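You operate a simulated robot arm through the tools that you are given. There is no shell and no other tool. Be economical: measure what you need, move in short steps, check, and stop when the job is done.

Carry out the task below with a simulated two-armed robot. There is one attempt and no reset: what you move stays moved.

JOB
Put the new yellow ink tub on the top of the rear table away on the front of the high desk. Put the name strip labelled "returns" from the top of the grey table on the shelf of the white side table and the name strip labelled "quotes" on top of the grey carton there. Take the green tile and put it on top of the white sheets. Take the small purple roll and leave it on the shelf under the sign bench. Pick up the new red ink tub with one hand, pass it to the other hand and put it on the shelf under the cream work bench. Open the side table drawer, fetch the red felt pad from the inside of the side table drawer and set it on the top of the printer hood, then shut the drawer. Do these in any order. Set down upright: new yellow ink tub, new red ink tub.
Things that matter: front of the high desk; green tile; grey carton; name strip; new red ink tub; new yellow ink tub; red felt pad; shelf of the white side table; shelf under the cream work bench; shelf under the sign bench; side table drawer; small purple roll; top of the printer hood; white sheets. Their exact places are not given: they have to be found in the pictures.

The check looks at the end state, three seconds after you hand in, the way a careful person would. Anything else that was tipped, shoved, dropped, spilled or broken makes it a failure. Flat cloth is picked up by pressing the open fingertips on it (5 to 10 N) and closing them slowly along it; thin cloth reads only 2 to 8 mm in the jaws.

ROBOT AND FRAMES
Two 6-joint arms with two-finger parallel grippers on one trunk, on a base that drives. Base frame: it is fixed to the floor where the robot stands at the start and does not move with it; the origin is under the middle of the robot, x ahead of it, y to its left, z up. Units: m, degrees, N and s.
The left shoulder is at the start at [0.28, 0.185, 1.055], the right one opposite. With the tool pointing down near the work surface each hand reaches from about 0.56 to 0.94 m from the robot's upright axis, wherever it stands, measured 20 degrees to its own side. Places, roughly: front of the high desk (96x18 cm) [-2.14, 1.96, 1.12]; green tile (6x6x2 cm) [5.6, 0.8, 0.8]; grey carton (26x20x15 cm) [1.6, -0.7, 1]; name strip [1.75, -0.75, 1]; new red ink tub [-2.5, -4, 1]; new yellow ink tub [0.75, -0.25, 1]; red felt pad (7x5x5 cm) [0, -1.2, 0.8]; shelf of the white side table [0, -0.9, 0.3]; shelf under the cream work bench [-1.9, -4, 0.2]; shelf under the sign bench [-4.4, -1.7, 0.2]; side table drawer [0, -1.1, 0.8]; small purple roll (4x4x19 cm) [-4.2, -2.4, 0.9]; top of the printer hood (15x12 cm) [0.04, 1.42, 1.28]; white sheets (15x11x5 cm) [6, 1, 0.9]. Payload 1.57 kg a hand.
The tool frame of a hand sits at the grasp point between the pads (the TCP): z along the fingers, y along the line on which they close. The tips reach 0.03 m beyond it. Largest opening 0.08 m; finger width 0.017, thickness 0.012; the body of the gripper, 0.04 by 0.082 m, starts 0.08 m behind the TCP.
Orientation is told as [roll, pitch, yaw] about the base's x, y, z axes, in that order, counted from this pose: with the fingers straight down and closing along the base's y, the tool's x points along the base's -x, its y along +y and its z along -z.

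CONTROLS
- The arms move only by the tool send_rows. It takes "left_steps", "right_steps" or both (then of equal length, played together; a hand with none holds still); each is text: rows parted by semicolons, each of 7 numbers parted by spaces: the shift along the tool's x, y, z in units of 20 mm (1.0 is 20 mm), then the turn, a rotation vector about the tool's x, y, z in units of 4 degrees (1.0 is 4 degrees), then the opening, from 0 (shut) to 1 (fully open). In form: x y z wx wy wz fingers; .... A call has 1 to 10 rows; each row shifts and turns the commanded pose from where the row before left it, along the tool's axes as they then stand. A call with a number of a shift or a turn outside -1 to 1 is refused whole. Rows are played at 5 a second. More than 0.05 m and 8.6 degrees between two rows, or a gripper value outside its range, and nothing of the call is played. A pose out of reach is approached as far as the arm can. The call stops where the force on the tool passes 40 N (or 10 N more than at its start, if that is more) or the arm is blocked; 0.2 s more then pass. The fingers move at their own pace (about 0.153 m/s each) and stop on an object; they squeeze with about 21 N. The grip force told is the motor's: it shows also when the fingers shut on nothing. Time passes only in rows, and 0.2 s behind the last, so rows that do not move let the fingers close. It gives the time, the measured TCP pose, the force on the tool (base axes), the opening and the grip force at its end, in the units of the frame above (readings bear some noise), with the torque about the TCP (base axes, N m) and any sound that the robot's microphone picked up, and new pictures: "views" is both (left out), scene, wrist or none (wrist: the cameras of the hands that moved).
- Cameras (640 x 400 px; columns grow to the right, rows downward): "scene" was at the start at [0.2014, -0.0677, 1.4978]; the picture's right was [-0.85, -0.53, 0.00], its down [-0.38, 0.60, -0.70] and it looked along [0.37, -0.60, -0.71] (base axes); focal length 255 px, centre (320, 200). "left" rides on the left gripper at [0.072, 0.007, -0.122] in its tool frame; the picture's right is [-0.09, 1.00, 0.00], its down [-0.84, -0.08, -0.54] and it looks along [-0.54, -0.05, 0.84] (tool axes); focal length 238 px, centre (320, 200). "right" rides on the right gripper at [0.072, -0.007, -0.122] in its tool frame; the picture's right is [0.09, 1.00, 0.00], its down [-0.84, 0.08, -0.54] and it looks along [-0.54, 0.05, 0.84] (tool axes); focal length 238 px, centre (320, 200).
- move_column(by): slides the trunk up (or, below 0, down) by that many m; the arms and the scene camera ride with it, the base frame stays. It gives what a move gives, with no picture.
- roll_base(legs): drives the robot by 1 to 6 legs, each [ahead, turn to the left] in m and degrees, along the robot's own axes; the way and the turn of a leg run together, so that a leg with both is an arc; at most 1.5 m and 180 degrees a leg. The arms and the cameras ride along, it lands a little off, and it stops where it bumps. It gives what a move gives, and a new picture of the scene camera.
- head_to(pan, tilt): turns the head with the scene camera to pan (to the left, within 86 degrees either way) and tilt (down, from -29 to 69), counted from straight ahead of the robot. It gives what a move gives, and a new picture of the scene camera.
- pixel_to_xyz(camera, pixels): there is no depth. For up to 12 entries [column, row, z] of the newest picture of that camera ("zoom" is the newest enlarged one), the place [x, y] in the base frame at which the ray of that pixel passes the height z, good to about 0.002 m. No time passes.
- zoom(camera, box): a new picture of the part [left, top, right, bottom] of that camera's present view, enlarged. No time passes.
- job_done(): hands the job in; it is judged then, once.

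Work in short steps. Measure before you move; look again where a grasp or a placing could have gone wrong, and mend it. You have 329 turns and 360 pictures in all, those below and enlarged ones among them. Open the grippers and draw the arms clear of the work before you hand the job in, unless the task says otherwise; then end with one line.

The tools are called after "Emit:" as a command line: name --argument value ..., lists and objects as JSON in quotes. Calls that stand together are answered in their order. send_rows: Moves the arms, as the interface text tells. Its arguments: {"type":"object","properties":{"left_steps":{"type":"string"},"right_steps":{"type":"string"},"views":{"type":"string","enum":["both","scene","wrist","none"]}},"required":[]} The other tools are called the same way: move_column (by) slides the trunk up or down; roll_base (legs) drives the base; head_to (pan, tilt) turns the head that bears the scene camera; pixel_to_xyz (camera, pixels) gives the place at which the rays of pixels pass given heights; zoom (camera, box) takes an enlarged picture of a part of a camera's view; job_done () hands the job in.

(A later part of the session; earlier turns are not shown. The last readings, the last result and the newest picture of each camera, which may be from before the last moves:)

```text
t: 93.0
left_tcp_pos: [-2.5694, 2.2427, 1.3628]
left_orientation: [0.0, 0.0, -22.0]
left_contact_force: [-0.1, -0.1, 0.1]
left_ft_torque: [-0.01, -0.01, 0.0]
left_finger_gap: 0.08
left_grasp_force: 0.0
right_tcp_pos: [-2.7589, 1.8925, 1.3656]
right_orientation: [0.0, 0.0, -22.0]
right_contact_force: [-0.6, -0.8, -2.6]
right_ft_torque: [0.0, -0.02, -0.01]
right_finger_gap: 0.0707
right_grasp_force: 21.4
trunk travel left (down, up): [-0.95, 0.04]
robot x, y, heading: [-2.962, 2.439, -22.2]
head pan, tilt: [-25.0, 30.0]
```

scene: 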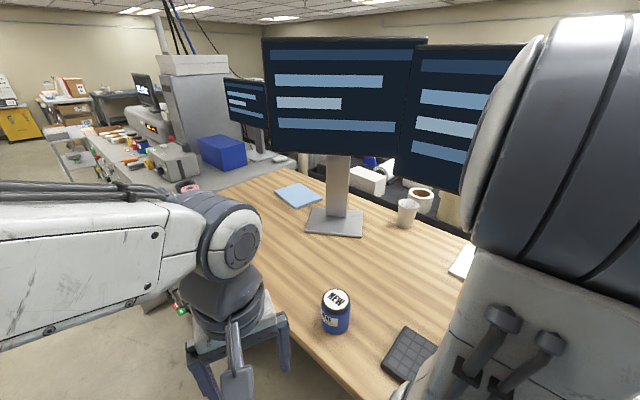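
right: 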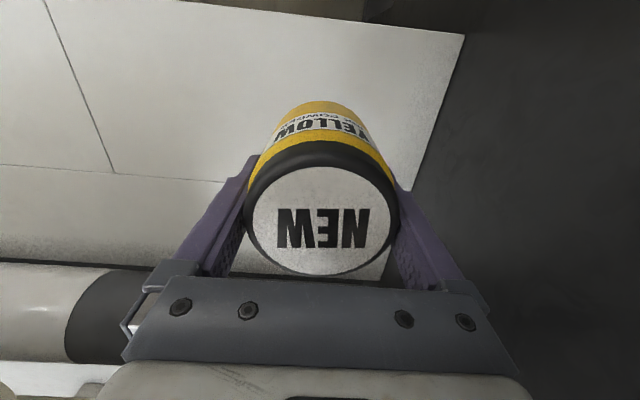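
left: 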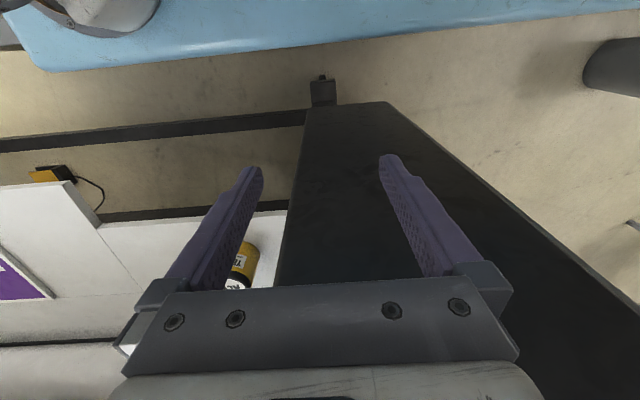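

I move the right hand over the spot (377 mm ahead, 215 mm left in robot axes) keeping height.

Emit:
send_rows --right_steps "-1 0.57 0 0 0 0 0.5;-1 0.57 0 0 0 0 0.5;-1 0.57 0 0 0 0 0.5;-1 0.57 0 0 0 0 0.5;-1 0.57 0 0 0 0 0.5;-1 0.57 0 0 0 0 0.5;-1 0.57 0 0 0 0 0.5;-1 0.57 0 0 0 0 0.5;-1 0.57 0 0 0 0 0.5;-1 0.57 0 0 0 0 0.5" --views "none"

Emit:
send_rows --right_steps "-1 0.56 0 0 0 0 0.5;-1 0.56 0 0 0 0 0.5;-1 0.56 0 0 0 0 0.5;-1 0.56 0 0 0 0 0.5;-1 0.56 0 0 0 0 0.5;-1 0.56 0 0 0 0 0.5;-1 0.56 0 0 0 0 0.5;-1 0.56 0 0 0 0 0.5;-0.85 0.5 0 0 0 0 0.5"

```text
t: 95.2
left_tcp_pos: [-2.5695, 2.2433, 1.3622]
left_orientation: [0.0, 0.0, -22.0]
left_contact_force: [0.2, -1.0, 0.4]
left_ft_torque: [-0.02, -0.01, 0.02]
left_finger_gap: 0.0799
left_grasp_force: 0.0
right_tcp_pos: [-2.5285, 1.9228, 1.365]
right_orientation: [0.0, -0.1, -22.0]
right_contact_force: [0.8, -0.2, -3.2]
right_ft_torque: [0.01, -0.04, 0.01]
right_finger_gap: 0.0707
right_grasp_force: 21.2
trunk travel left (down, up): [-0.95, 0.04]
robot x, y, heading: [-2.9628, 2.4349, -22.5]
head pan, tilt: [-25.0, 30.0]
```

```text
t: 97.2
left_tcp_pos: [-2.5699, 2.243, 1.3616]
left_orientation: [0.1, -0.1, -22.0]
left_contact_force: [0.3, 0.2, 0.4]
left_ft_torque: [-0.01, 0.04, 0.01]
left_finger_gap: 0.0798
left_grasp_force: 0.1
right_tcp_pos: [-2.3288, 1.9488, 1.3662]
right_orientation: [0.0, 0.0, -22.0]
right_contact_force: [-0.1, 0.0, -2.6]
right_ft_torque: [0.0, -0.01, -0.02]
right_finger_gap: 0.0706
right_grasp_force: 21.1
trunk travel left (down, up): [-0.95, 0.04]
robot x, y, heading: [-2.9679, 2.4373, -22.1]
head pan, tilt: [-25.0, 30.0]
```

scene: 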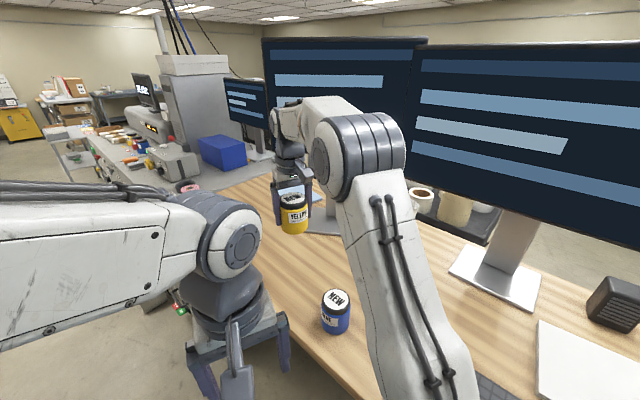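
right: 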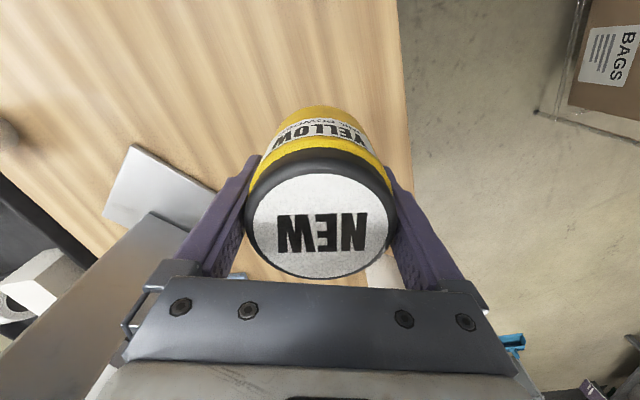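

Above the spot and clear. I lower 0.16 m.

Emit:
send_rows --right_steps "0 0 1 0 0 0 0.5;0 0 1 0 0 0 0.5;0 0 1 0 0 0 0.5;0 0 1 0 0 0 0.5;0 0 1 0 0 0 0.5;0 0 1 0 0 0 0.5;0 0 1 0 0 0 0.5;0 0 1 0 0 0 0.5" --views "scene"

```text
t: 99.0
left_tcp_pos: [-2.5696, 2.2436, 1.3613]
left_orientation: [0.1, 0.0, -21.9]
left_contact_force: [1.0, 0.6, 0.2]
left_ft_torque: [-0.02, 0.01, 0.02]
left_finger_gap: 0.08
left_grasp_force: 0.1
right_tcp_pos: [-2.3283, 1.948, 1.2061]
right_orientation: [0.0, 0.0, -21.9]
right_contact_force: [-0.4, -0.1, -3.1]
right_ft_torque: [-0.01, 0.0, -0.03]
right_finger_gap: 0.0708
right_grasp_force: 20.6
trunk travel left (down, up): [-0.95, 0.04]
robot x, y, heading: [-2.9638, 2.4353, -22.3]
head pan, tilt: [-25.0, 30.0]
```

scene: 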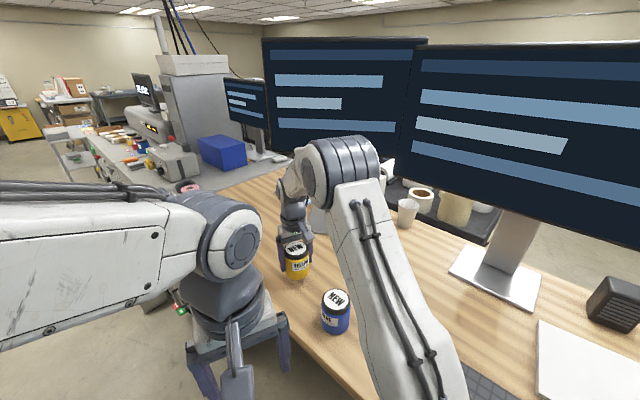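

Now I lower in small steps until the force shows contact.

Emit:
send_rows --right_steps "0 0 0.5 0 0 0 0.5;0 0 0.5 0 0 0 0.5;0 0 0.25 0 0 0 0.5;0 0 0 0 0 0 0.5" --views "none"

```text
t: 100.0
left_tcp_pos: [-2.5695, 2.2434, 1.3613]
left_orientation: [0.0, 0.0, -22.0]
left_contact_force: [-0.7, -0.1, -0.5]
left_ft_torque: [0.02, 0.0, -0.05]
left_finger_gap: 0.0799
left_grasp_force: 0.0
right_tcp_pos: [-2.329, 1.9495, 1.182]
right_orientation: [0.0, 0.1, -22.0]
right_contact_force: [0.3, 0.1, -2.7]
right_ft_torque: [0.01, -0.01, 0.03]
right_finger_gap: 0.0705
right_grasp_force: 20.9
trunk travel left (down, up): [-0.95, 0.04]
robot x, y, heading: [-2.9645, 2.4379, -22.2]
head pan, tilt: [-25.0, 30.0]
```

Emit:
send_rows --right_steps "0 0 0.2 0 0 0 0.5;0 0 0.2 0 0 0 0.5;0 0 0 0 0 0 0.5" --views "none"

```text
t: 100.8
left_tcp_pos: [-2.5696, 2.2434, 1.3626]
left_orientation: [0.0, 0.1, -21.9]
left_contact_force: [-0.1, -0.1, -0.5]
left_ft_torque: [0.03, -0.01, -0.03]
left_finger_gap: 0.0797
left_grasp_force: 0.1
right_tcp_pos: [-2.3274, 1.9482, 1.1729]
right_orientation: [-0.1, 0.0, -22.1]
right_contact_force: [0.8, -0.8, -2.0]
right_ft_torque: [0.04, -0.01, -0.01]
right_finger_gap: 0.0706
right_grasp_force: 20.6
trunk travel left (down, up): [-0.95, 0.04]
robot x, y, heading: [-2.9646, 2.4379, -22.4]
head pan, tilt: [-25.0, 30.0]
```

Not yet in contact; a little further.

Emit:
send_rows --right_steps "0 0 0.2 0 0 0 0.5;0 0 0.2 0 0 0 0.5;0 0 0 0 0 0 0.5" --views "scene"

```text
t: 101.6
left_tcp_pos: [-2.57, 2.2428, 1.3638]
left_orientation: [0.0, 0.1, -22.0]
left_contact_force: [0.7, -0.1, 1.0]
left_ft_torque: [0.02, 0.0, 0.03]
left_finger_gap: 0.08
left_grasp_force: 0.1
right_tcp_pos: [-2.329, 1.9485, 1.167]
right_orientation: [0.0, -0.1, -21.9]
right_contact_force: [-1.7, 0.4, 12.8]
right_ft_torque: [0.23, 0.48, -0.03]
right_finger_gap: 0.0707
right_grasp_force: 21.0
trunk travel left (down, up): [-0.95, 0.04]
robot x, y, heading: [-2.9671, 2.437, -22.4]
head pan, tilt: [-25.0, 30.0]
```

scene: 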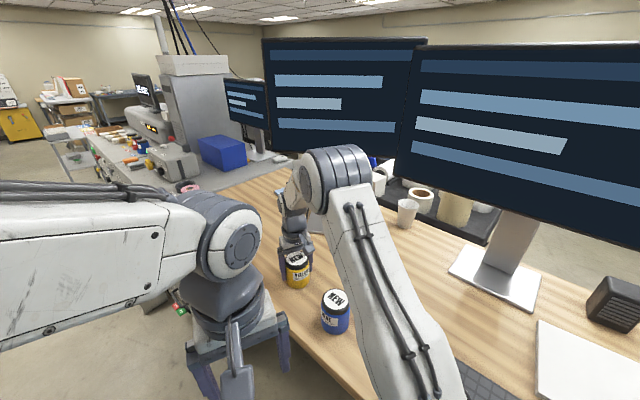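

Contact at 12.8 N. I open and lift straight up.

Emit:
send_rows --right_steps "0 0 -0.1 0 0 0 1;0 0 0 0 0 0 1;0 0 0 0 0 0 1;0 0 -1 0 0 0 1;0 0 -1 0 0 0 1;0 0 -1 0 0 0 1;0 0 -1 0 0 0 1;0 0 -1 0 0 0 1;0 0 -1 0 0 0 1;0 0 -1 0 0 0 1"

```text
t: 103.8
left_tcp_pos: [-2.57, 2.2433, 1.3632]
left_orientation: [0.1, 0.0, -22.0]
left_contact_force: [0.3, -0.6, 1.2]
left_ft_torque: [0.0, -0.01, 0.01]
left_finger_gap: 0.0799
left_grasp_force: 0.0
right_tcp_pos: [-2.3295, 1.9471, 1.3094]
right_orientation: [0.0, 0.0, -22.1]
right_contact_force: [0.4, 0.4, 0.2]
right_ft_torque: [0.03, -0.01, 0.02]
right_finger_gap: 0.0801
right_grasp_force: 0.0
trunk travel left (down, up): [-0.95, 0.04]
robot x, y, heading: [-2.9632, 2.4396, -22.4]
head pan, tilt: [-25.0, 30.0]
```

scene: 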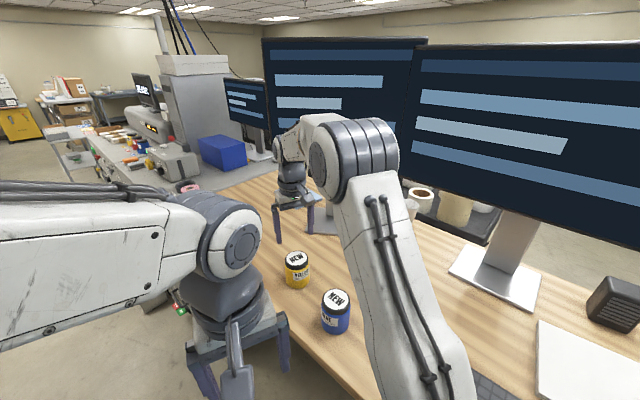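
right: 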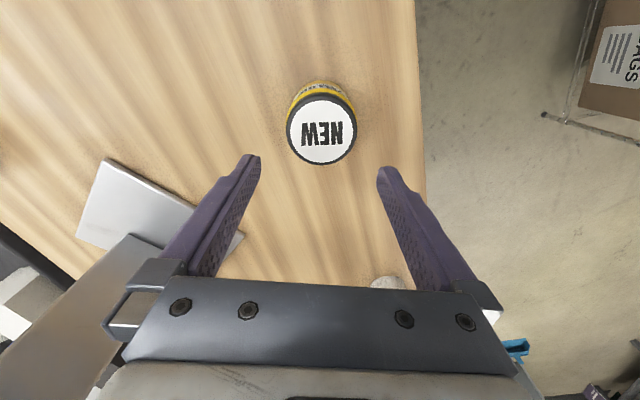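

Yellow tub stands upright on the strip. I retract the right hand along the way it came.

Emit:
send_rows --right_steps "0 0 -1 0 0 0 1;1 -0.57 -1 0 0 0 1;1 -0.57 -0.5 0 0 0 1;1 -0.57 0 0 0 0 1;1 -0.57 0 0 0 0 1;1 -0.57 0 0 0 0 1;1 -0.57 0 0 0 0 1;1 -0.57 0 0 0 0 1;1 -0.57 0 0 0 0 1;1 -0.57 0 0 0 0 1" --views "none"

Emit:
send_rows --right_steps "1 -0.57 0 0 0 0 1;1 -0.57 0 0 0 0 1;1 -0.57 0 0 0 0 1;1 -0.57 0 0 0 0 1;1 -0.57 0 0 0 0 1;1 -0.57 0 0 0 0 1;1 -0.57 0 0 0 0 1;1 -0.57 0 0 0 0 1;1 -0.5 0 0 0 0 1;0.9 -0.5 0 0 0 0 1" --views "scene"

```text
t: 106.0
left_tcp_pos: [-2.57, 2.2429, 1.3625]
left_orientation: [0.1, 0.1, -22.1]
left_contact_force: [0.8, 0.3, -0.3]
left_ft_torque: [-0.04, -0.01, 0.0]
left_finger_gap: 0.08
left_grasp_force: 0.0
right_tcp_pos: [-2.5344, 1.9204, 1.3576]
right_orientation: [0.1, 0.0, -21.9]
right_contact_force: [0.3, 0.6, -1.0]
right_ft_torque: [-0.05, -0.03, 0.01]
right_finger_gap: 0.0802
right_grasp_force: 0.1
trunk travel left (down, up): [-0.95, 0.04]
robot x, y, heading: [-2.9627, 2.4362, -22.5]
head pan, tilt: [-25.0, 30.0]
```

```text
t: 108.2
left_tcp_pos: [-2.5706, 2.2432, 1.3625]
left_orientation: [0.0, 0.0, -22.0]
left_contact_force: [-1.0, -0.5, 0.9]
left_ft_torque: [-0.03, 0.01, 0.03]
left_finger_gap: 0.08
left_grasp_force: 0.0
right_tcp_pos: [-2.759, 1.8927, 1.3555]
right_orientation: [0.0, -0.1, -21.9]
right_contact_force: [0.7, 0.0, -0.4]
right_ft_torque: [-0.01, 0.01, 0.02]
right_finger_gap: 0.08
right_grasp_force: 0.0
trunk travel left (down, up): [-0.95, 0.04]
robot x, y, heading: [-2.9682, 2.4376, -22.2]
head pan, tilt: [-25.0, 30.0]
```

scene: 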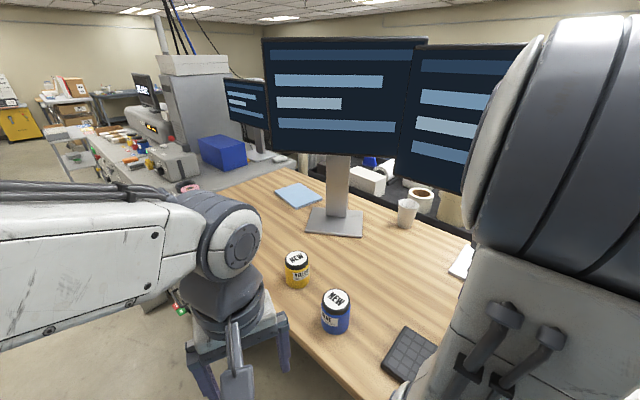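

Yellow done. I back out of the aisle and drive south toward the sign bench, stopping to look.

Emit:
roll_base --legs '[[0, 22], [-0.75, 0], [0, -90], [1.5, 0], [1.4, 0]]'

Emit:
move_column --by -0.2

Emit:
head_to --pan -20 --tilt 25

```text
t: 130.7
left_tcp_pos: [-3.7556, -0.8492, 1.3621]
left_orientation: [0.0, 0.1, -89.5]
left_contact_force: [-1.1, 0.4, -0.1]
left_ft_torque: [0.0, -0.01, -0.01]
left_finger_gap: 0.0802
left_grasp_force: 0.0
right_tcp_pos: [-4.1524, -0.8087, 1.3563]
right_orientation: [0.0, -0.1, -89.5]
right_contact_force: [0.7, 0.5, 0.1]
right_ft_torque: [0.01, -0.02, -0.02]
right_finger_gap: 0.0802
right_grasp_force: 0.1
trunk travel left (down, up): [-0.95, 0.04]
robot x, y, heading: [-3.7257, -0.4093, -90.0]
head pan, tilt: [-25.0, 30.0]
```

scene: 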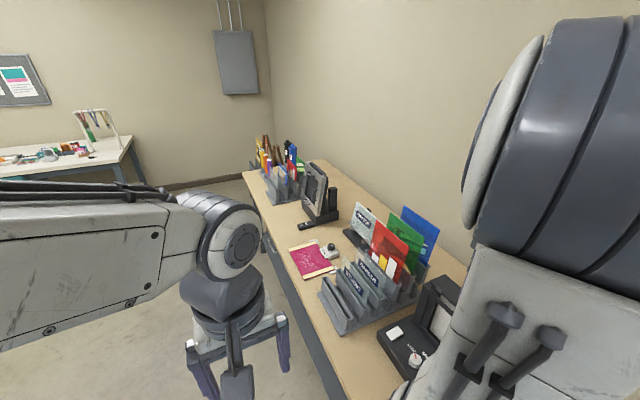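

```text
t: 132.9
left_tcp_pos: [-3.7562, -0.8496, 1.1623]
left_orientation: [0.1, 0.1, -89.5]
left_contact_force: [-0.1, -0.3, -0.6]
left_ft_torque: [0.0, 0.01, -0.04]
left_finger_gap: 0.0797
left_grasp_force: 0.1
right_tcp_pos: [-4.1516, -0.8073, 1.1548]
right_orientation: [0.0, 0.0, -89.6]
right_contact_force: [0.0, -0.3, -0.2]
right_ft_torque: [0.0, 0.03, -0.02]
right_finger_gap: 0.0796
right_grasp_force: 0.1
trunk travel left (down, up): [-0.75, 0.24]
robot x, y, heading: [-3.7262, -0.4114, -89.9]
head pan, tilt: [-25.0, 30.0]
```

```text
t: 133.5
left_tcp_pos: [-3.7557, -0.8487, 1.1634]
left_orientation: [-0.1, 0.0, -89.6]
left_contact_force: [-0.4, -0.1, 0.3]
left_ft_torque: [0.03, 0.01, -0.03]
left_finger_gap: 0.08
left_grasp_force: 0.1
right_tcp_pos: [-4.1519, -0.8084, 1.1566]
right_orientation: [-0.1, 0.0, -89.5]
right_contact_force: [-0.5, 0.3, -0.1]
right_ft_torque: [0.01, 0.01, 0.02]
right_finger_gap: 0.0798
right_grasp_force: 0.1
trunk travel left (down, up): [-0.75, 0.24]
robot x, y, heading: [-3.7272, -0.4076, -90.0]
head pan, tilt: [-20.0, 25.0]
```

scene: 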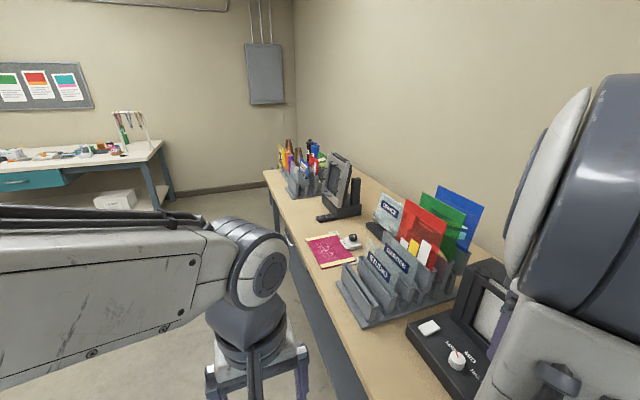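

The roll should be in the far rack near (300,175). I move away from the bench edge and drive to stand facing its far end.

Emit:
roll_base --legs '[[0, 45], [0.65, 0], [0, -45], [1.2, 0], [0, -75]]'

Emit:
head_to --pan 0 --tilt 35

```text
t: 150.4
left_tcp_pos: [-3.6725, -2.1427, 1.1627]
left_orientation: [0.0, 0.0, -166.8]
left_contact_force: [-0.1, 0.2, -0.3]
left_ft_torque: [0.02, -0.02, 0.01]
left_finger_gap: 0.08
left_grasp_force: 0.0
right_tcp_pos: [-3.7204, -1.7482, 1.1558]
right_orientation: [0.0, 0.0, -166.7]
right_contact_force: [-1.4, 0.4, -0.6]
right_ft_torque: [0.0, -0.03, 0.01]
right_finger_gap: 0.0801
right_grasp_force: 0.1
trunk travel left (down, up): [-0.75, 0.24]
robot x, y, heading: [-3.2394, -2.0749, -167.1]
head pan, tilt: [-20.0, 25.0]
```

scene: 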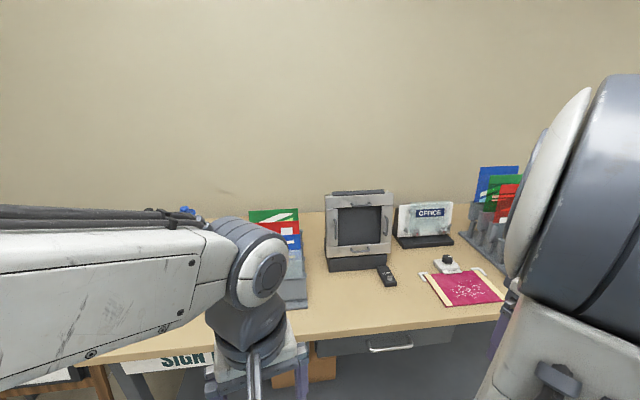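

```text
t: 151.2
left_tcp_pos: [-3.6732, -2.1425, 1.1628]
left_orientation: [0.0, 0.0, -166.7]
left_contact_force: [-0.2, 1.2, 0.0]
left_ft_torque: [0.0, 0.02, -0.01]
left_finger_gap: 0.0798
left_grasp_force: 0.1
right_tcp_pos: [-3.7217, -1.7477, 1.1568]
right_orientation: [0.0, 0.0, -166.7]
right_contact_force: [0.4, -0.1, -0.2]
right_ft_torque: [0.01, 0.04, -0.01]
right_finger_gap: 0.0798
right_grasp_force: 0.0
trunk travel left (down, up): [-0.75, 0.24]
robot x, y, heading: [-3.2373, -2.0739, -167.1]
head pan, tilt: [0.0, 35.0]
```

scene: 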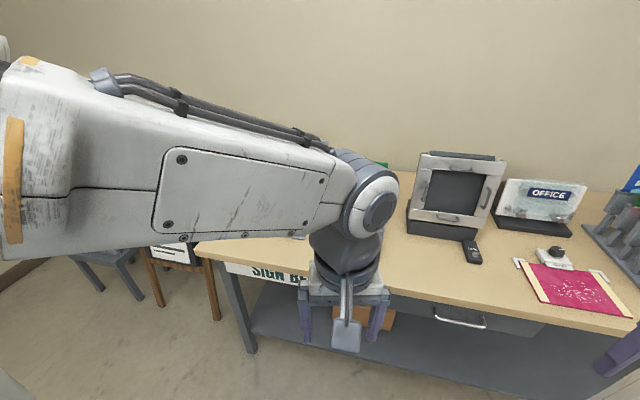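

The left arm hides the view; I move the left hand out to its own side (mirror of the right).

Emit:
send_rows --left_steps "0 1 0 0 0 0 1;0 1 0 0 0 0 1;0 1 0 0 0 0 1;0 1 0 0 0 0 1;0 1 0 0 0 0 1;0 1 0 0 0 0 1;0 1 0 0 0 0 1;0 1 0 0 0 0 1;0 1 0 0 0 0 1;0 1 0 0 0 0 1" --views "none"

Emit:
send_rows --left_steps "0 1 0 0 0 0 1;0 1 0 0 0 0 1;0 1 0 0 0 0 1;0 1 0 0 0 0 1;0 1 0 0 0 0 1;0 1 0 0 0 0 1;0 1 0 0 0 0 1;0 1 0 0 0 0 1;0 1 0 0 0 0 1;0 1 0 0 0 0 1" --views "scene"

```text
t: 153.4
left_tcp_pos: [-3.676, -2.3265, 1.1443]
left_orientation: [0.0, 0.1, -166.7]
left_contact_force: [-0.3, 0.4, 1.0]
left_ft_torque: [0.02, -0.01, -0.01]
left_finger_gap: 0.08
left_grasp_force: 0.0
left hand out of reach, approached as far as the arm can: row 4, 5, 6, 7, 8, 9, 10
right_tcp_pos: [-3.7205, -1.7475, 1.1566]
right_orientation: [0.0, 0.0, -166.7]
right_contact_force: [0.4, -0.6, -0.2]
right_ft_torque: [0.0, -0.02, 0.02]
right_finger_gap: 0.0796
right_grasp_force: 0.0
trunk travel left (down, up): [-0.75, 0.24]
robot x, y, heading: [-3.2387, -2.0723, -167.3]
head pan, tilt: [0.0, 35.0]
```

```text
t: 155.6
left_tcp_pos: [-3.6287, -2.5178, 1.1416]
left_orientation: [0.0, 0.1, -166.8]
left_contact_force: [0.1, -1.6, -0.4]
left_ft_torque: [0.0, 0.0, -0.02]
left_finger_gap: 0.0802
left_grasp_force: 0.2
right_tcp_pos: [-3.7203, -1.7476, 1.1567]
right_orientation: [0.0, 0.0, -166.7]
right_contact_force: [0.0, -0.5, 0.6]
right_ft_torque: [0.03, -0.04, 0.01]
right_finger_gap: 0.08
right_grasp_force: 0.1
trunk travel left (down, up): [-0.75, 0.24]
robot x, y, heading: [-3.2371, -2.0733, -167.0]
head pan, tilt: [0.0, 35.0]
```

scene: 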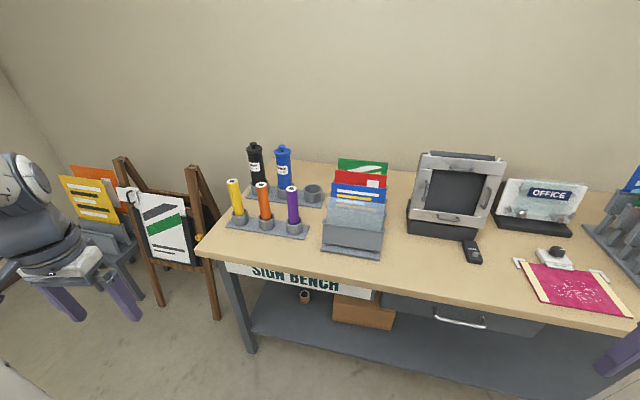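

The purple roll stands in the front holder at (293,205). I zoom and measure.

Emit:
zoom --camera "scene" --box '[220, 165, 320, 245]'

Emit:
pixel_to_xyz --camera "scene" --pixels '[[292, 187, 1.0], [292, 187, 1.05], [292, 187, 1.1], [294, 230, 0.9], [294, 230, 0.85], [210, 252, 0.88], [381, 290, 0.88], [636, 332, 0.88], [300, 400, 0.2], [260, 335, 0.2], [400, 330, 0.2]]'

```text
5.00 times, centred on (270, 205) of scene
```

zoom: 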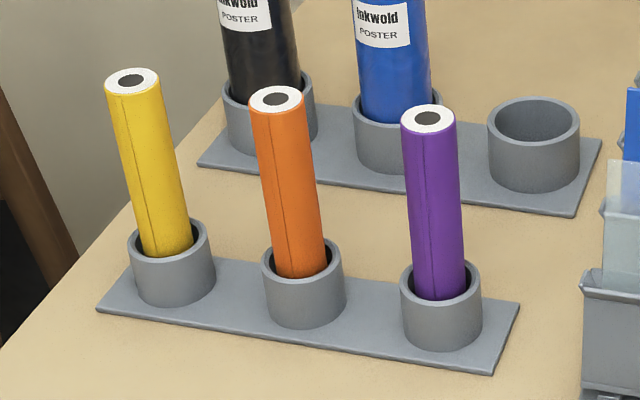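

```text
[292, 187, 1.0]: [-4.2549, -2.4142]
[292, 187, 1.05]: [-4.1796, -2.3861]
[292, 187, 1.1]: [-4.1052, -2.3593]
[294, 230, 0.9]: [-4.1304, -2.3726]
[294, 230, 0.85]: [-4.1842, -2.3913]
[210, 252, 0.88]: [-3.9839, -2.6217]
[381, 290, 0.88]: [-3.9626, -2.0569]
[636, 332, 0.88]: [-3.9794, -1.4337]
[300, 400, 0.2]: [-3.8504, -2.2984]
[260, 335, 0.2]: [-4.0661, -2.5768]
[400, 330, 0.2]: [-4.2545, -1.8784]
```

Bench front edge x≈-3.97, roll at about (-4.16,-2.38), top ≈1.065. I move 0.15 m closer and square up to heading 180 so it lies about 20° to the left.

Emit:
roll_base --legs '[[0.15, 0], [0, -13]]'

```text
t: 157.8
left_tcp_pos: [-3.8605, -2.4571, 1.1416]
left_orientation: [0.0, 0.0, -179.3]
left_contact_force: [0.0, -0.5, 0.2]
left_ft_torque: [0.03, 0.0, 0.01]
left_finger_gap: 0.08
left_grasp_force: 0.1
right_tcp_pos: [-3.7855, -1.685, 1.156]
right_orientation: [0.0, -0.1, -179.3]
right_contact_force: [0.2, 0.1, 0.3]
right_ft_torque: [0.04, 0.01, -0.01]
right_finger_gap: 0.0801
right_grasp_force: 0.1
trunk travel left (down, up): [-0.75, 0.24]
robot x, y, heading: [-3.3863, -2.1055, -179.5]
head pan, tilt: [0.0, 35.0]
```

scene: 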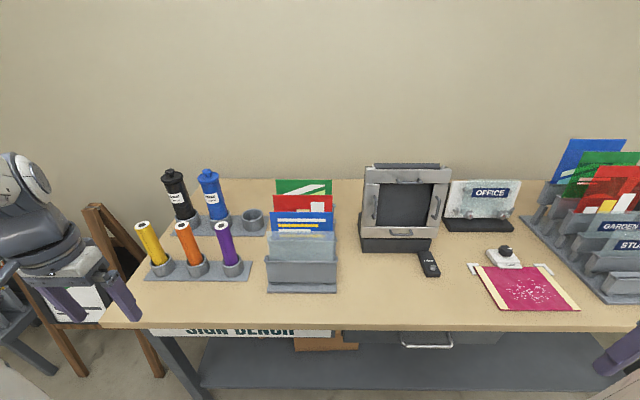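

I zoom for accurate roll pixels.

Emit:
zoom --camera "scene" --box '[180, 205, 280, 285]'

Emit:
zoom --camera "left" --box '[0, 0, 640, 400]'

```text
5.00 times, centred on (230, 245) of scene
```

zoom: 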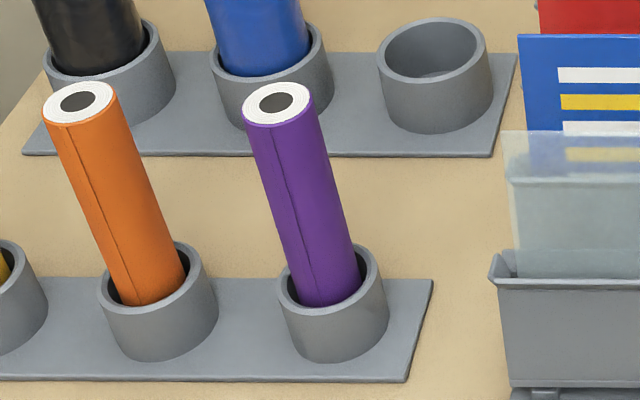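

```text
1.00 times, centred on (320, 200) of left (not enlarged: the box is as wide or as high as the picture)
```

zoom: 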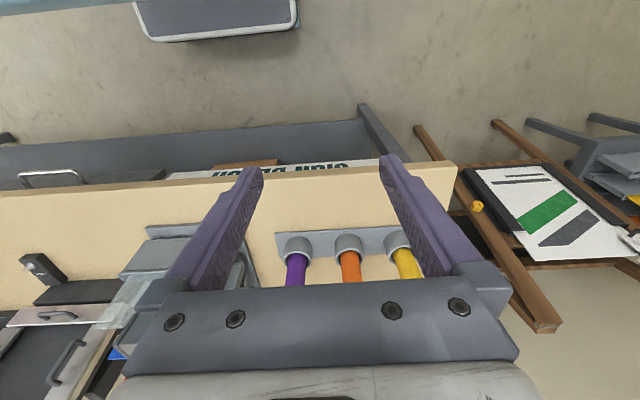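

Emit:
pixel_to_xyz --camera "scene" --pixels '[[221.6, 225.6, 1.03], [221.6, 225.6, 1.05], [221.6, 225.6, 1.07], [221.6, 225.6, 1.09], [233, 272, 0.86], [233, 272, 0.88], [233, 272, 0.9], [100, 327, 0.88], [600, 330, 0.88], [600, 330, 0.85]]'

Emit:
pixel_to_xyz --camera "left" --pixels '[[297, 248, 0.94], [297, 248, 0.92], [297, 248, 0.9], [455, 165, 0.88], [455, 165, 0.85]]'

```text
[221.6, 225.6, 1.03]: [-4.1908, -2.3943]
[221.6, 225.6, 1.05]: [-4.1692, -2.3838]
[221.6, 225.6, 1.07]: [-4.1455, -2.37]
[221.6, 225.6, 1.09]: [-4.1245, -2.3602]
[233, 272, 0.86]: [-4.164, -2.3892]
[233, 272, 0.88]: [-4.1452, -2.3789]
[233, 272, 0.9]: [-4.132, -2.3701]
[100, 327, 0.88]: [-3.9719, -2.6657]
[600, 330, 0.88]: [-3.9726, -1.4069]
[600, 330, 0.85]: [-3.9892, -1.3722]
```

```text
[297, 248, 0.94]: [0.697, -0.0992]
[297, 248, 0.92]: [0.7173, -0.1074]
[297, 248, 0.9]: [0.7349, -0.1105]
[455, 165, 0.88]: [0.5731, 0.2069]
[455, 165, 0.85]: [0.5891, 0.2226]
```

The left query used the old picture; I use the enlarged one.

Emit:
pixel_to_xyz --camera "zoom" --pixels '[[297, 240, 0.94], [297, 240, 0.92], [297, 240, 0.9], [455, 165, 0.88], [455, 165, 0.85], [297, 270, 0.94]]'

```text
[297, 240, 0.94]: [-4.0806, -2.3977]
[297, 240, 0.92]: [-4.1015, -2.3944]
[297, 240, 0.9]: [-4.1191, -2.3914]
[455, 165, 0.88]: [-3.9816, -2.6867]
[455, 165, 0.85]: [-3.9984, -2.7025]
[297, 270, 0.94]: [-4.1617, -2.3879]
```

Roll centre ≈(-4.155,-2.386). I bring the left hand forward over it.

Emit:
send_rows --left_steps "-1 -0.35 -0.3 0 0 0 1;-1 -0.35 0 0 0 0 1;-1 -0.35 0 0 0 0 1;-1 -0.35 0 0 0 0 1;-1 -0.35 0 0 0 0 1;-1 -0.35 0 0 0 0 1;-1 -0.35 0 0 0 0 1;-1 -0.35 0 0 0 0 1;-1 -0.35 0 0 0 0 1;-1 -0.35 0 0 0 0 1"

```text
t: 160.0
left_tcp_pos: [-4.0619, -2.3904, 1.1505]
left_orientation: [0.0, 0.0, -179.1]
left_contact_force: [0.4, 0.5, 0.2]
left_ft_torque: [-0.02, -0.01, -0.02]
left_finger_gap: 0.0802
left_grasp_force: 0.1
right_tcp_pos: [-3.7845, -1.6847, 1.1554]
right_orientation: [0.0, 0.0, -179.1]
right_contact_force: [0.1, 0.7, 0.0]
right_ft_torque: [0.02, 0.02, 0.01]
right_finger_gap: 0.0799
right_grasp_force: 0.1
trunk travel left (down, up): [-0.75, 0.24]
robot x, y, heading: [-3.3823, -2.1065, -179.8]
head pan, tilt: [0.0, 35.0]
```

scene: 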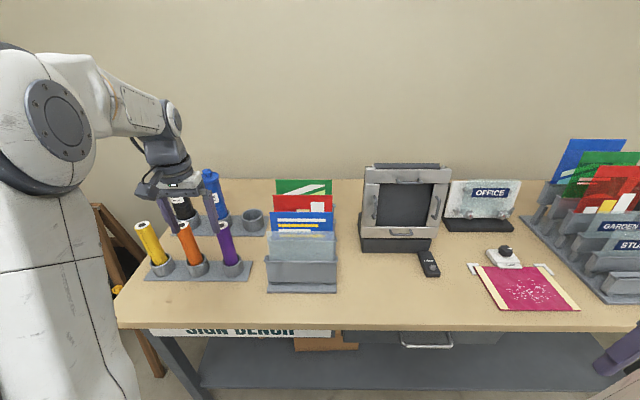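
left: 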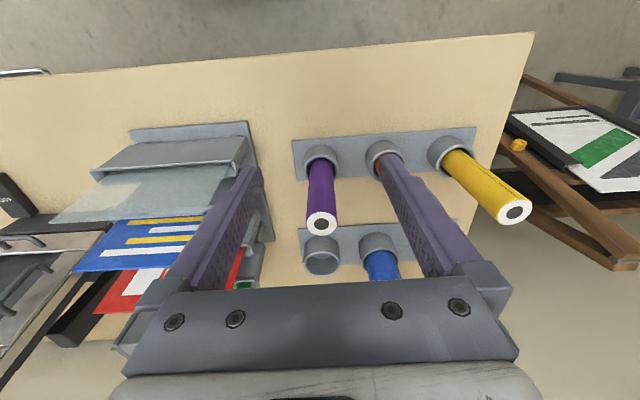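

Purple top at (321,222) in the wrist view; measure it.

Emit:
pixel_to_xyz --camera "left" --pixels '[[321, 222, 1.05], [321, 222, 1.07], [321, 160, 0.92], [321, 152, 0.92], [305, 222, 1.06], [337, 222, 1.06]]'

```text
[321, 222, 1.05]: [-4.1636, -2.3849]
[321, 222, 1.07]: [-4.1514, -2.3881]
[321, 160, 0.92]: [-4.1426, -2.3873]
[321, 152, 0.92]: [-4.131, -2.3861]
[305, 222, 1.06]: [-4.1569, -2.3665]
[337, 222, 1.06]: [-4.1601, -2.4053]
```

I centre over the roll and descend to TCP z≈1.02.

Emit:
send_rows --left_steps "-1 -0.1 0 0 0 0 1;-1 -0.1 0 0 0 0 1;-1 0 0 0 0 0 1;-1 0 0 0 0 0 1;-0.75 0 0 0 0 0 1;0 0 1 0 0 0 1;0 0 1 0 0 0 1;0 0 1 0 0 0 1"

```text
t: 161.8
left_tcp_pos: [-4.1567, -2.3874, 1.0891]
left_orientation: [0.0, 0.0, -179.1]
left_contact_force: [0.1, -0.5, 0.3]
left_ft_torque: [-0.02, 0.01, 0.04]
left_finger_gap: 0.0802
left_grasp_force: 0.1
right_tcp_pos: [-3.7839, -1.6841, 1.1563]
right_orientation: [0.0, 0.0, -179.2]
right_contact_force: [0.1, 0.2, 0.0]
right_ft_torque: [-0.03, 0.0, -0.02]
right_finger_gap: 0.0802
right_grasp_force: 0.0
trunk travel left (down, up): [-0.75, 0.24]
robot x, y, heading: [-3.3802, -2.107, -179.5]
head pan, tilt: [0.0, 35.0]
```

scene: 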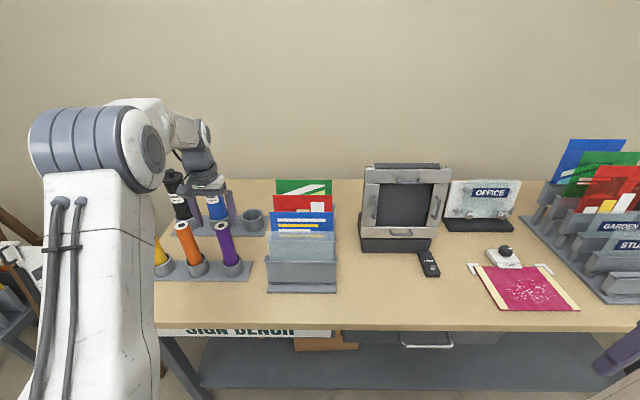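
left: 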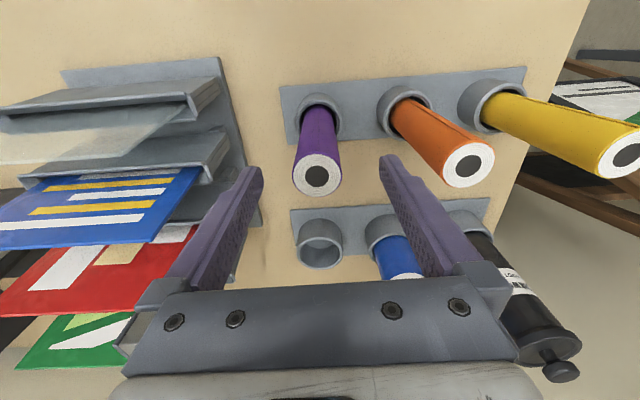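

Emit:
pixel_to_xyz --camera "left" --pixels '[[317, 176, 1.05], [317, 176, 1.065], [317, 176, 1.03], [468, 165, 1.06], [319, 127, 0.92]]'

```text
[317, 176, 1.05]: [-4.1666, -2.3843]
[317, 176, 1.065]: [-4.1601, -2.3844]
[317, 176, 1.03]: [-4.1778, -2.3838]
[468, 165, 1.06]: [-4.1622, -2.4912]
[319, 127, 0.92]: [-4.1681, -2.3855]
```

Aligned. Descend 7 cm, close, and check.

Emit:
send_rows --left_steps "-0.2 -0.15 1 0 0 0 1;0 0 1 0 0 0 1;0 0 1 0 0 0 1;0 0 0.5 0 0 0 1;0 0 0 0 0 0 0.3;0 0 0 0 0 0 0.3;0 0 0 0 0 0 0.3;0 0 0 0 0 0 0.3"

```text
t: 163.6
left_tcp_pos: [-4.1612, -2.3822, 1.019]
left_orientation: [0.1, 0.0, -179.2]
left_contact_force: [-0.4, 0.6, -0.7]
left_ft_torque: [0.05, -0.02, 0.0]
left_finger_gap: 0.0369
left_grasp_force: 20.8
right_tcp_pos: [-3.7844, -1.6839, 1.1564]
right_orientation: [0.0, 0.0, -179.1]
right_contact_force: [-1.0, 0.3, 0.1]
right_ft_torque: [0.0, 0.01, -0.03]
right_finger_gap: 0.08
right_grasp_force: 0.1
trunk travel left (down, up): [-0.75, 0.24]
robot x, y, heading: [-3.3853, -2.1079, -180.0]
head pan, tilt: [0.0, 35.0]
```

scene: 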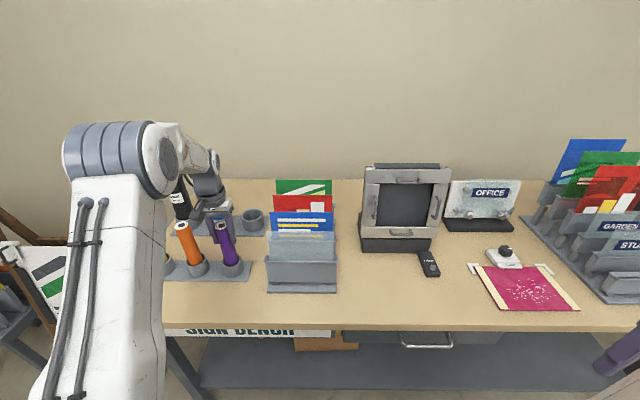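
left: 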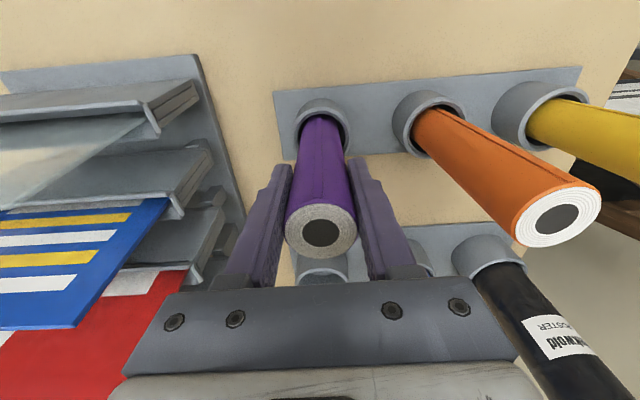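

Gripped (gap 0.037). Lift 12 cm straight up then draw back.

Emit:
send_rows --left_steps "0 0 -1 0 0 0 0.3;0 0 -1 0 0 0 0.3;0 0 -1 0 0 0 0.3;0 0 -1 0 0 0 0.3;0 0 -1 0 0 0 0.3;0 0 -1 0 0 0 0.3;0 0 -1 0 0 0 0.3;1 0 0 0 0 0 0.3;1 0 0 0 0 0 0.3;1 0 0 0 0 0 0.3" --views "scene"

```text
t: 165.8
left_tcp_pos: [-4.1007, -2.3827, 1.158]
left_orientation: [0.0, -0.1, -179.3]
left_contact_force: [-0.9, 0.8, -0.6]
left_ft_torque: [0.03, 0.0, 0.03]
left_finger_gap: 0.037
left_grasp_force: 21.4
right_tcp_pos: [-3.7838, -1.6843, 1.1563]
right_orientation: [0.0, 0.0, -179.2]
right_contact_force: [0.0, 0.7, 0.4]
right_ft_torque: [0.02, -0.03, -0.03]
right_finger_gap: 0.0799
right_grasp_force: 0.1
trunk travel left (down, up): [-0.75, 0.24]
robot x, y, heading: [-3.3842, -2.1053, -179.6]
head pan, tilt: [0.0, 35.0]
```

scene: 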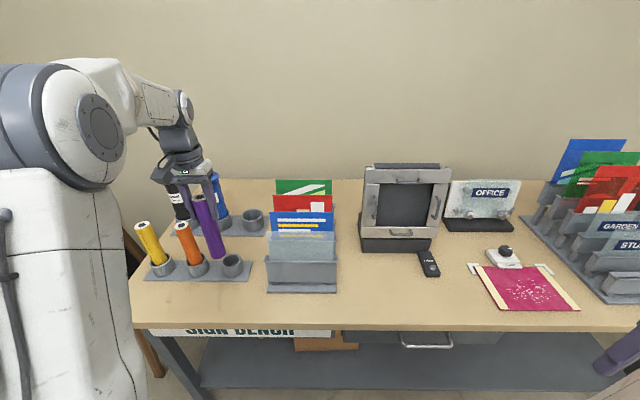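

Roll is free. I back the robot off 0.45 m, lower the trunk, and view the shelf.

Emit:
roll_base --legs '[[-0.45, 0]]'

Emit:
move_column --by -0.6

Emit:
head_to --pan 0 --tilt 32

```text
t: 168.5
left_tcp_pos: [-3.656, -2.3793, 1.1571]
left_orientation: [0.0, 0.0, -179.1]
left_contact_force: [-1.2, -0.9, -1.8]
left_ft_torque: [-0.07, -0.03, -0.01]
left_finger_gap: 0.037
left_grasp_force: 21.4
right_tcp_pos: [-3.3378, -1.6803, 1.1558]
right_orientation: [0.1, 0.1, -179.2]
right_contact_force: [-0.2, -0.8, 0.7]
right_ft_torque: [-0.03, -0.05, 0.05]
right_finger_gap: 0.08
right_grasp_force: 0.1
trunk travel left (down, up): [-0.75, 0.24]
robot x, y, heading: [-2.9437, -2.1019, -179.7]
head pan, tilt: [0.0, 35.0]
```

scene: 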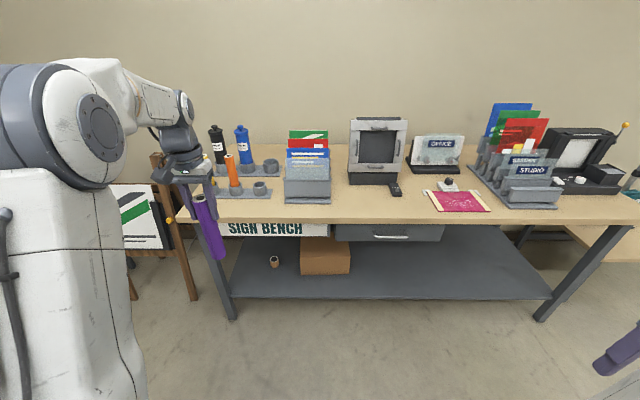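

```text
refused: -0.6 is not a number from -0.4 to 0.4
```

```text
t: 169.1
left_tcp_pos: [-3.6562, -2.3793, 1.1566]
left_orientation: [0.0, -0.1, -179.2]
left_contact_force: [0.0, 0.2, -1.4]
left_ft_torque: [0.02, 0.0, -0.01]
left_finger_gap: 0.0369
left_grasp_force: 20.8
right_tcp_pos: [-3.339, -1.6822, 1.1569]
right_orientation: [0.0, 0.0, -179.2]
right_contact_force: [0.3, 0.2, 1.0]
right_ft_torque: [-0.01, 0.01, 0.03]
right_finger_gap: 0.0799
right_grasp_force: 0.2
trunk travel left (down, up): [-0.75, 0.24]
robot x, y, heading: [-2.9391, -2.1042, -179.9]
head pan, tilt: [0.0, 32.0]
```

scene: 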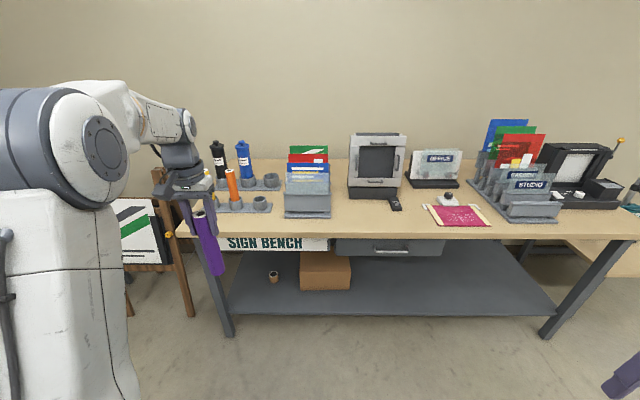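

I measure the shelf edges and the carton there.

Emit:
pixel_to_xyz --camera "scene" --pixels '[[400, 315, 0.2], [557, 313, 0.2], [230, 315, 0.2], [300, 290, 0.2], [352, 288, 0.2], [447, 258, 0.2], [545, 338, 0], [230, 337, 0], [273, 281, 0.2], [390, 255, 0.8]]'

Emit:
move_column --by -0.4

Emit:
move_column --by -0.2

```text
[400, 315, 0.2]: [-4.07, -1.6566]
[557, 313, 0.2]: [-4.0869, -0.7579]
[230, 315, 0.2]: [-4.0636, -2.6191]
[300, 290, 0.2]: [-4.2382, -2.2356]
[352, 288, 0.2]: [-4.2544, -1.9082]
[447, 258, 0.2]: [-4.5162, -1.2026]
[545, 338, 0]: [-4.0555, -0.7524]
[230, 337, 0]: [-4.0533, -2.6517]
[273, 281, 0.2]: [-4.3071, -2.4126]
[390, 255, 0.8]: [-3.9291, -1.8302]
```

```text
t: 172.9
left_tcp_pos: [-3.6562, -2.3796, 0.7578]
left_orientation: [0.0, -0.1, -179.1]
left_contact_force: [-0.5, -0.6, -1.6]
left_ft_torque: [-0.06, -0.03, -0.02]
left_finger_gap: 0.037
left_grasp_force: 20.9
right_tcp_pos: [-3.3385, -1.6822, 0.7562]
right_orientation: [-0.1, 0.0, -179.1]
right_contact_force: [-0.3, 1.0, 0.6]
right_ft_torque: [-0.03, 0.01, 0.03]
right_finger_gap: 0.08
right_grasp_force: 0.2
trunk travel left (down, up): [-0.35, 0.64]
robot x, y, heading: [-2.9384, -2.1031, -179.6]
head pan, tilt: [0.0, 32.0]
```

```text
t: 175.1
left_tcp_pos: [-3.6565, -2.3798, 0.5572]
left_orientation: [-0.1, 0.0, -179.1]
left_contact_force: [-0.3, 0.6, -1.5]
left_ft_torque: [0.02, -0.02, -0.01]
left_finger_gap: 0.0371
left_grasp_force: 20.9
right_tcp_pos: [-3.339, -1.6825, 0.5561]
right_orientation: [0.0, 0.0, -179.3]
right_contact_force: [0.8, -0.1, -0.1]
right_ft_torque: [0.0, -0.03, -0.03]
right_finger_gap: 0.0799
right_grasp_force: 0.0
trunk travel left (down, up): [-0.15, 0.84]
robot x, y, heading: [-2.9356, -2.1071, -179.7]
head pan, tilt: [0.0, 32.0]
```

Shelf edge x≈-4.07, carton occupies y -2.24..-1.91; free space at y≈-1.65. I pitch the left hand toward horizontal (in the air) in two calls.

Emit:
send_rows --left_steps "0 0 0 0 -1 0 0.3;0 0 0 0 -1 0 0.3;0 0 0 0 -1 0 0.3;0 0 0 0 -1 0 0.3;0 0 0 0 -1 0 0.3;0 0 0 0 -1 0 0.3;0 0 0 0 -1 0 0.3;0 0 0 0 -1 0 0.3;0 0 0 0 -1 0 0.3;0 0 0 0 -1 0 0.3" --views "none"

Emit:
send_rows --left_steps "0 0 0 0 -1 0 0.3;0 0 0 0 -1 0 0.3;0 0 0 0 -1 0 0.3;0 0 0 0 -1 0 0.3;0 0 0 0 -1 0 0.3;0 0 0 0 -1 0 0.3;0 0 0 0 -1 0 0.3;0 0 0 0 -1 0 0.3;0 0 0 0 -1 0 0.3;0 0 0 0 -1 0 0.3" --views "scene"

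```text
t: 177.3
left_tcp_pos: [-3.6563, -2.3793, 0.558]
left_orientation: [0.1, -40.1, -179.3]
left_contact_force: [-1.2, 0.2, -0.6]
left_ft_torque: [-0.01, -0.06, 0.0]
left_finger_gap: 0.0371
left_grasp_force: 20.6
right_tcp_pos: [-3.3388, -1.6819, 0.5571]
right_orientation: [0.0, 0.0, -179.1]
right_contact_force: [0.9, 0.1, -0.1]
right_ft_torque: [0.03, 0.0, 0.0]
right_finger_gap: 0.0798
right_grasp_force: 0.1
trunk travel left (down, up): [-0.15, 0.84]
robot x, y, heading: [-2.939, -2.1021, -179.9]
head pan, tilt: [0.0, 32.0]
```

```text
t: 179.5
left_tcp_pos: [-3.6562, -2.3717, 0.5558]
left_orientation: [-5.2, -72.8, -175.7]
left_contact_force: [-0.3, 0.0, -0.8]
left_ft_torque: [0.05, -0.1, 0.02]
left_finger_gap: 0.0372
left_grasp_force: 21.3
left hand out of reach, approached as far as the arm can: row 3, 5
right_tcp_pos: [-3.338, -1.6826, 0.5558]
right_orientation: [0.0, 0.0, -179.2]
right_contact_force: [0.2, -0.6, 0.5]
right_ft_torque: [-0.01, -0.01, 0.02]
right_finger_gap: 0.0798
right_grasp_force: 0.0
trunk travel left (down, up): [-0.15, 0.84]
robot x, y, heading: [-2.9364, -2.1039, -179.6]
head pan, tilt: [0.0, 32.0]
```

scene: 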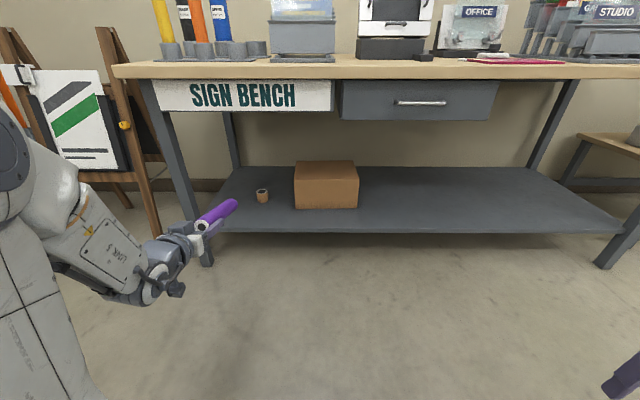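

Hand is at pitch -73° with the roll level. I sidestep north 0.7 m (turn, drive, turn back).

Emit:
roll_base --legs '[[0, -90], [0.7, 0], [0, 90]]'

```text
t: 191.0
left_tcp_pos: [-3.6491, -1.6447, 0.555]
left_orientation: [-5.2, -72.8, -179.1]
left_contact_force: [-0.1, 0.0, -0.7]
left_ft_torque: [-0.04, -0.07, 0.01]
left_finger_gap: 0.0373
left_grasp_force: 21.1
right_tcp_pos: [-3.2942, -0.9741, 0.5575]
right_orientation: [0.0, -0.1, 177.5]
right_contact_force: [0.0, 0.1, -0.3]
right_ft_torque: [0.02, -0.03, 0.02]
right_finger_gap: 0.0801
right_grasp_force: 0.0
trunk travel left (down, up): [-0.15, 0.84]
robot x, y, heading: [-2.9175, -1.4204, 177.1]
head pan, tilt: [0.0, 32.0]
```

scene: 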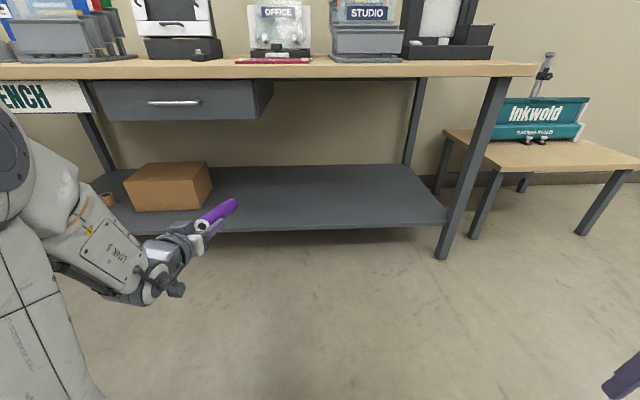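

I lower the trunk fully and the left hand further, then check.

Emit:
move_column --by -0.15

Emit:
send_rows --left_steps "0.85 0 0.8 0 0 0 0.3;0.85 0 0.8 0 0 0 0.3;0.85 0 0.8 0 0 0 0.3;0.85 0 0.8 0 0 0 0.3;0.85 0 0.8 0 0 0 0.3;0.85 0 0.8 0 0 0 0.3" --views "scene"

```text
t: 192.7
left_tcp_pos: [-3.6485, -1.6431, 0.4056]
left_orientation: [-5.3, -72.8, -179.1]
left_contact_force: [-0.8, 0.1, -0.4]
left_ft_torque: [-0.01, -0.07, 0.0]
left_finger_gap: 0.0372
left_grasp_force: 20.7
right_tcp_pos: [-3.2934, -0.974, 0.4066]
right_orientation: [0.0, -0.1, 177.6]
right_contact_force: [0.8, -0.3, 0.4]
right_ft_torque: [-0.01, 0.0, -0.03]
right_finger_gap: 0.0801
right_grasp_force: 0.1
trunk travel left (down, up): [0.0, 0.99]
robot x, y, heading: [-2.9143, -1.4164, 176.9]
head pan, tilt: [0.0, 32.0]
```

```text
t: 194.1
left_tcp_pos: [-3.7284, -1.6537, 0.3089]
left_orientation: [-7.2, -72.5, -177.4]
left_contact_force: [-0.2, 0.4, -0.1]
left_ft_torque: [0.02, -0.05, 0.0]
left_finger_gap: 0.0371
left_grasp_force: 21.0
left hand out of reach, approached as far as the arm can: row 3, 4, 5, 6
right_tcp_pos: [-3.2939, -0.9741, 0.4057]
right_orientation: [0.0, 0.1, 177.4]
right_contact_force: [-0.1, -0.6, -0.2]
right_ft_torque: [-0.01, 0.02, -0.01]
right_finger_gap: 0.0799
right_grasp_force: 0.0
trunk travel left (down, up): [0.0, 0.99]
robot x, y, heading: [-2.9167, -1.421, 177.2]
head pan, tilt: [0.0, 32.0]
```

scene: 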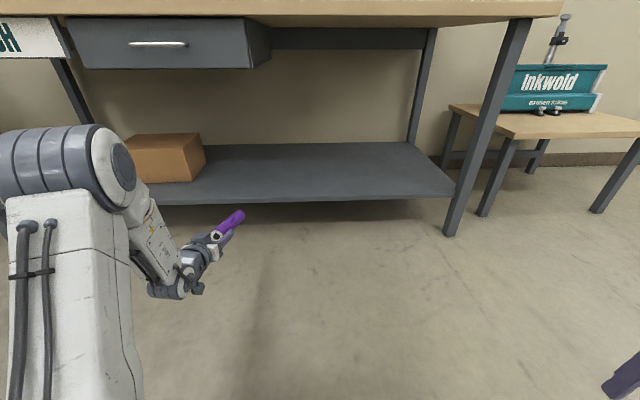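

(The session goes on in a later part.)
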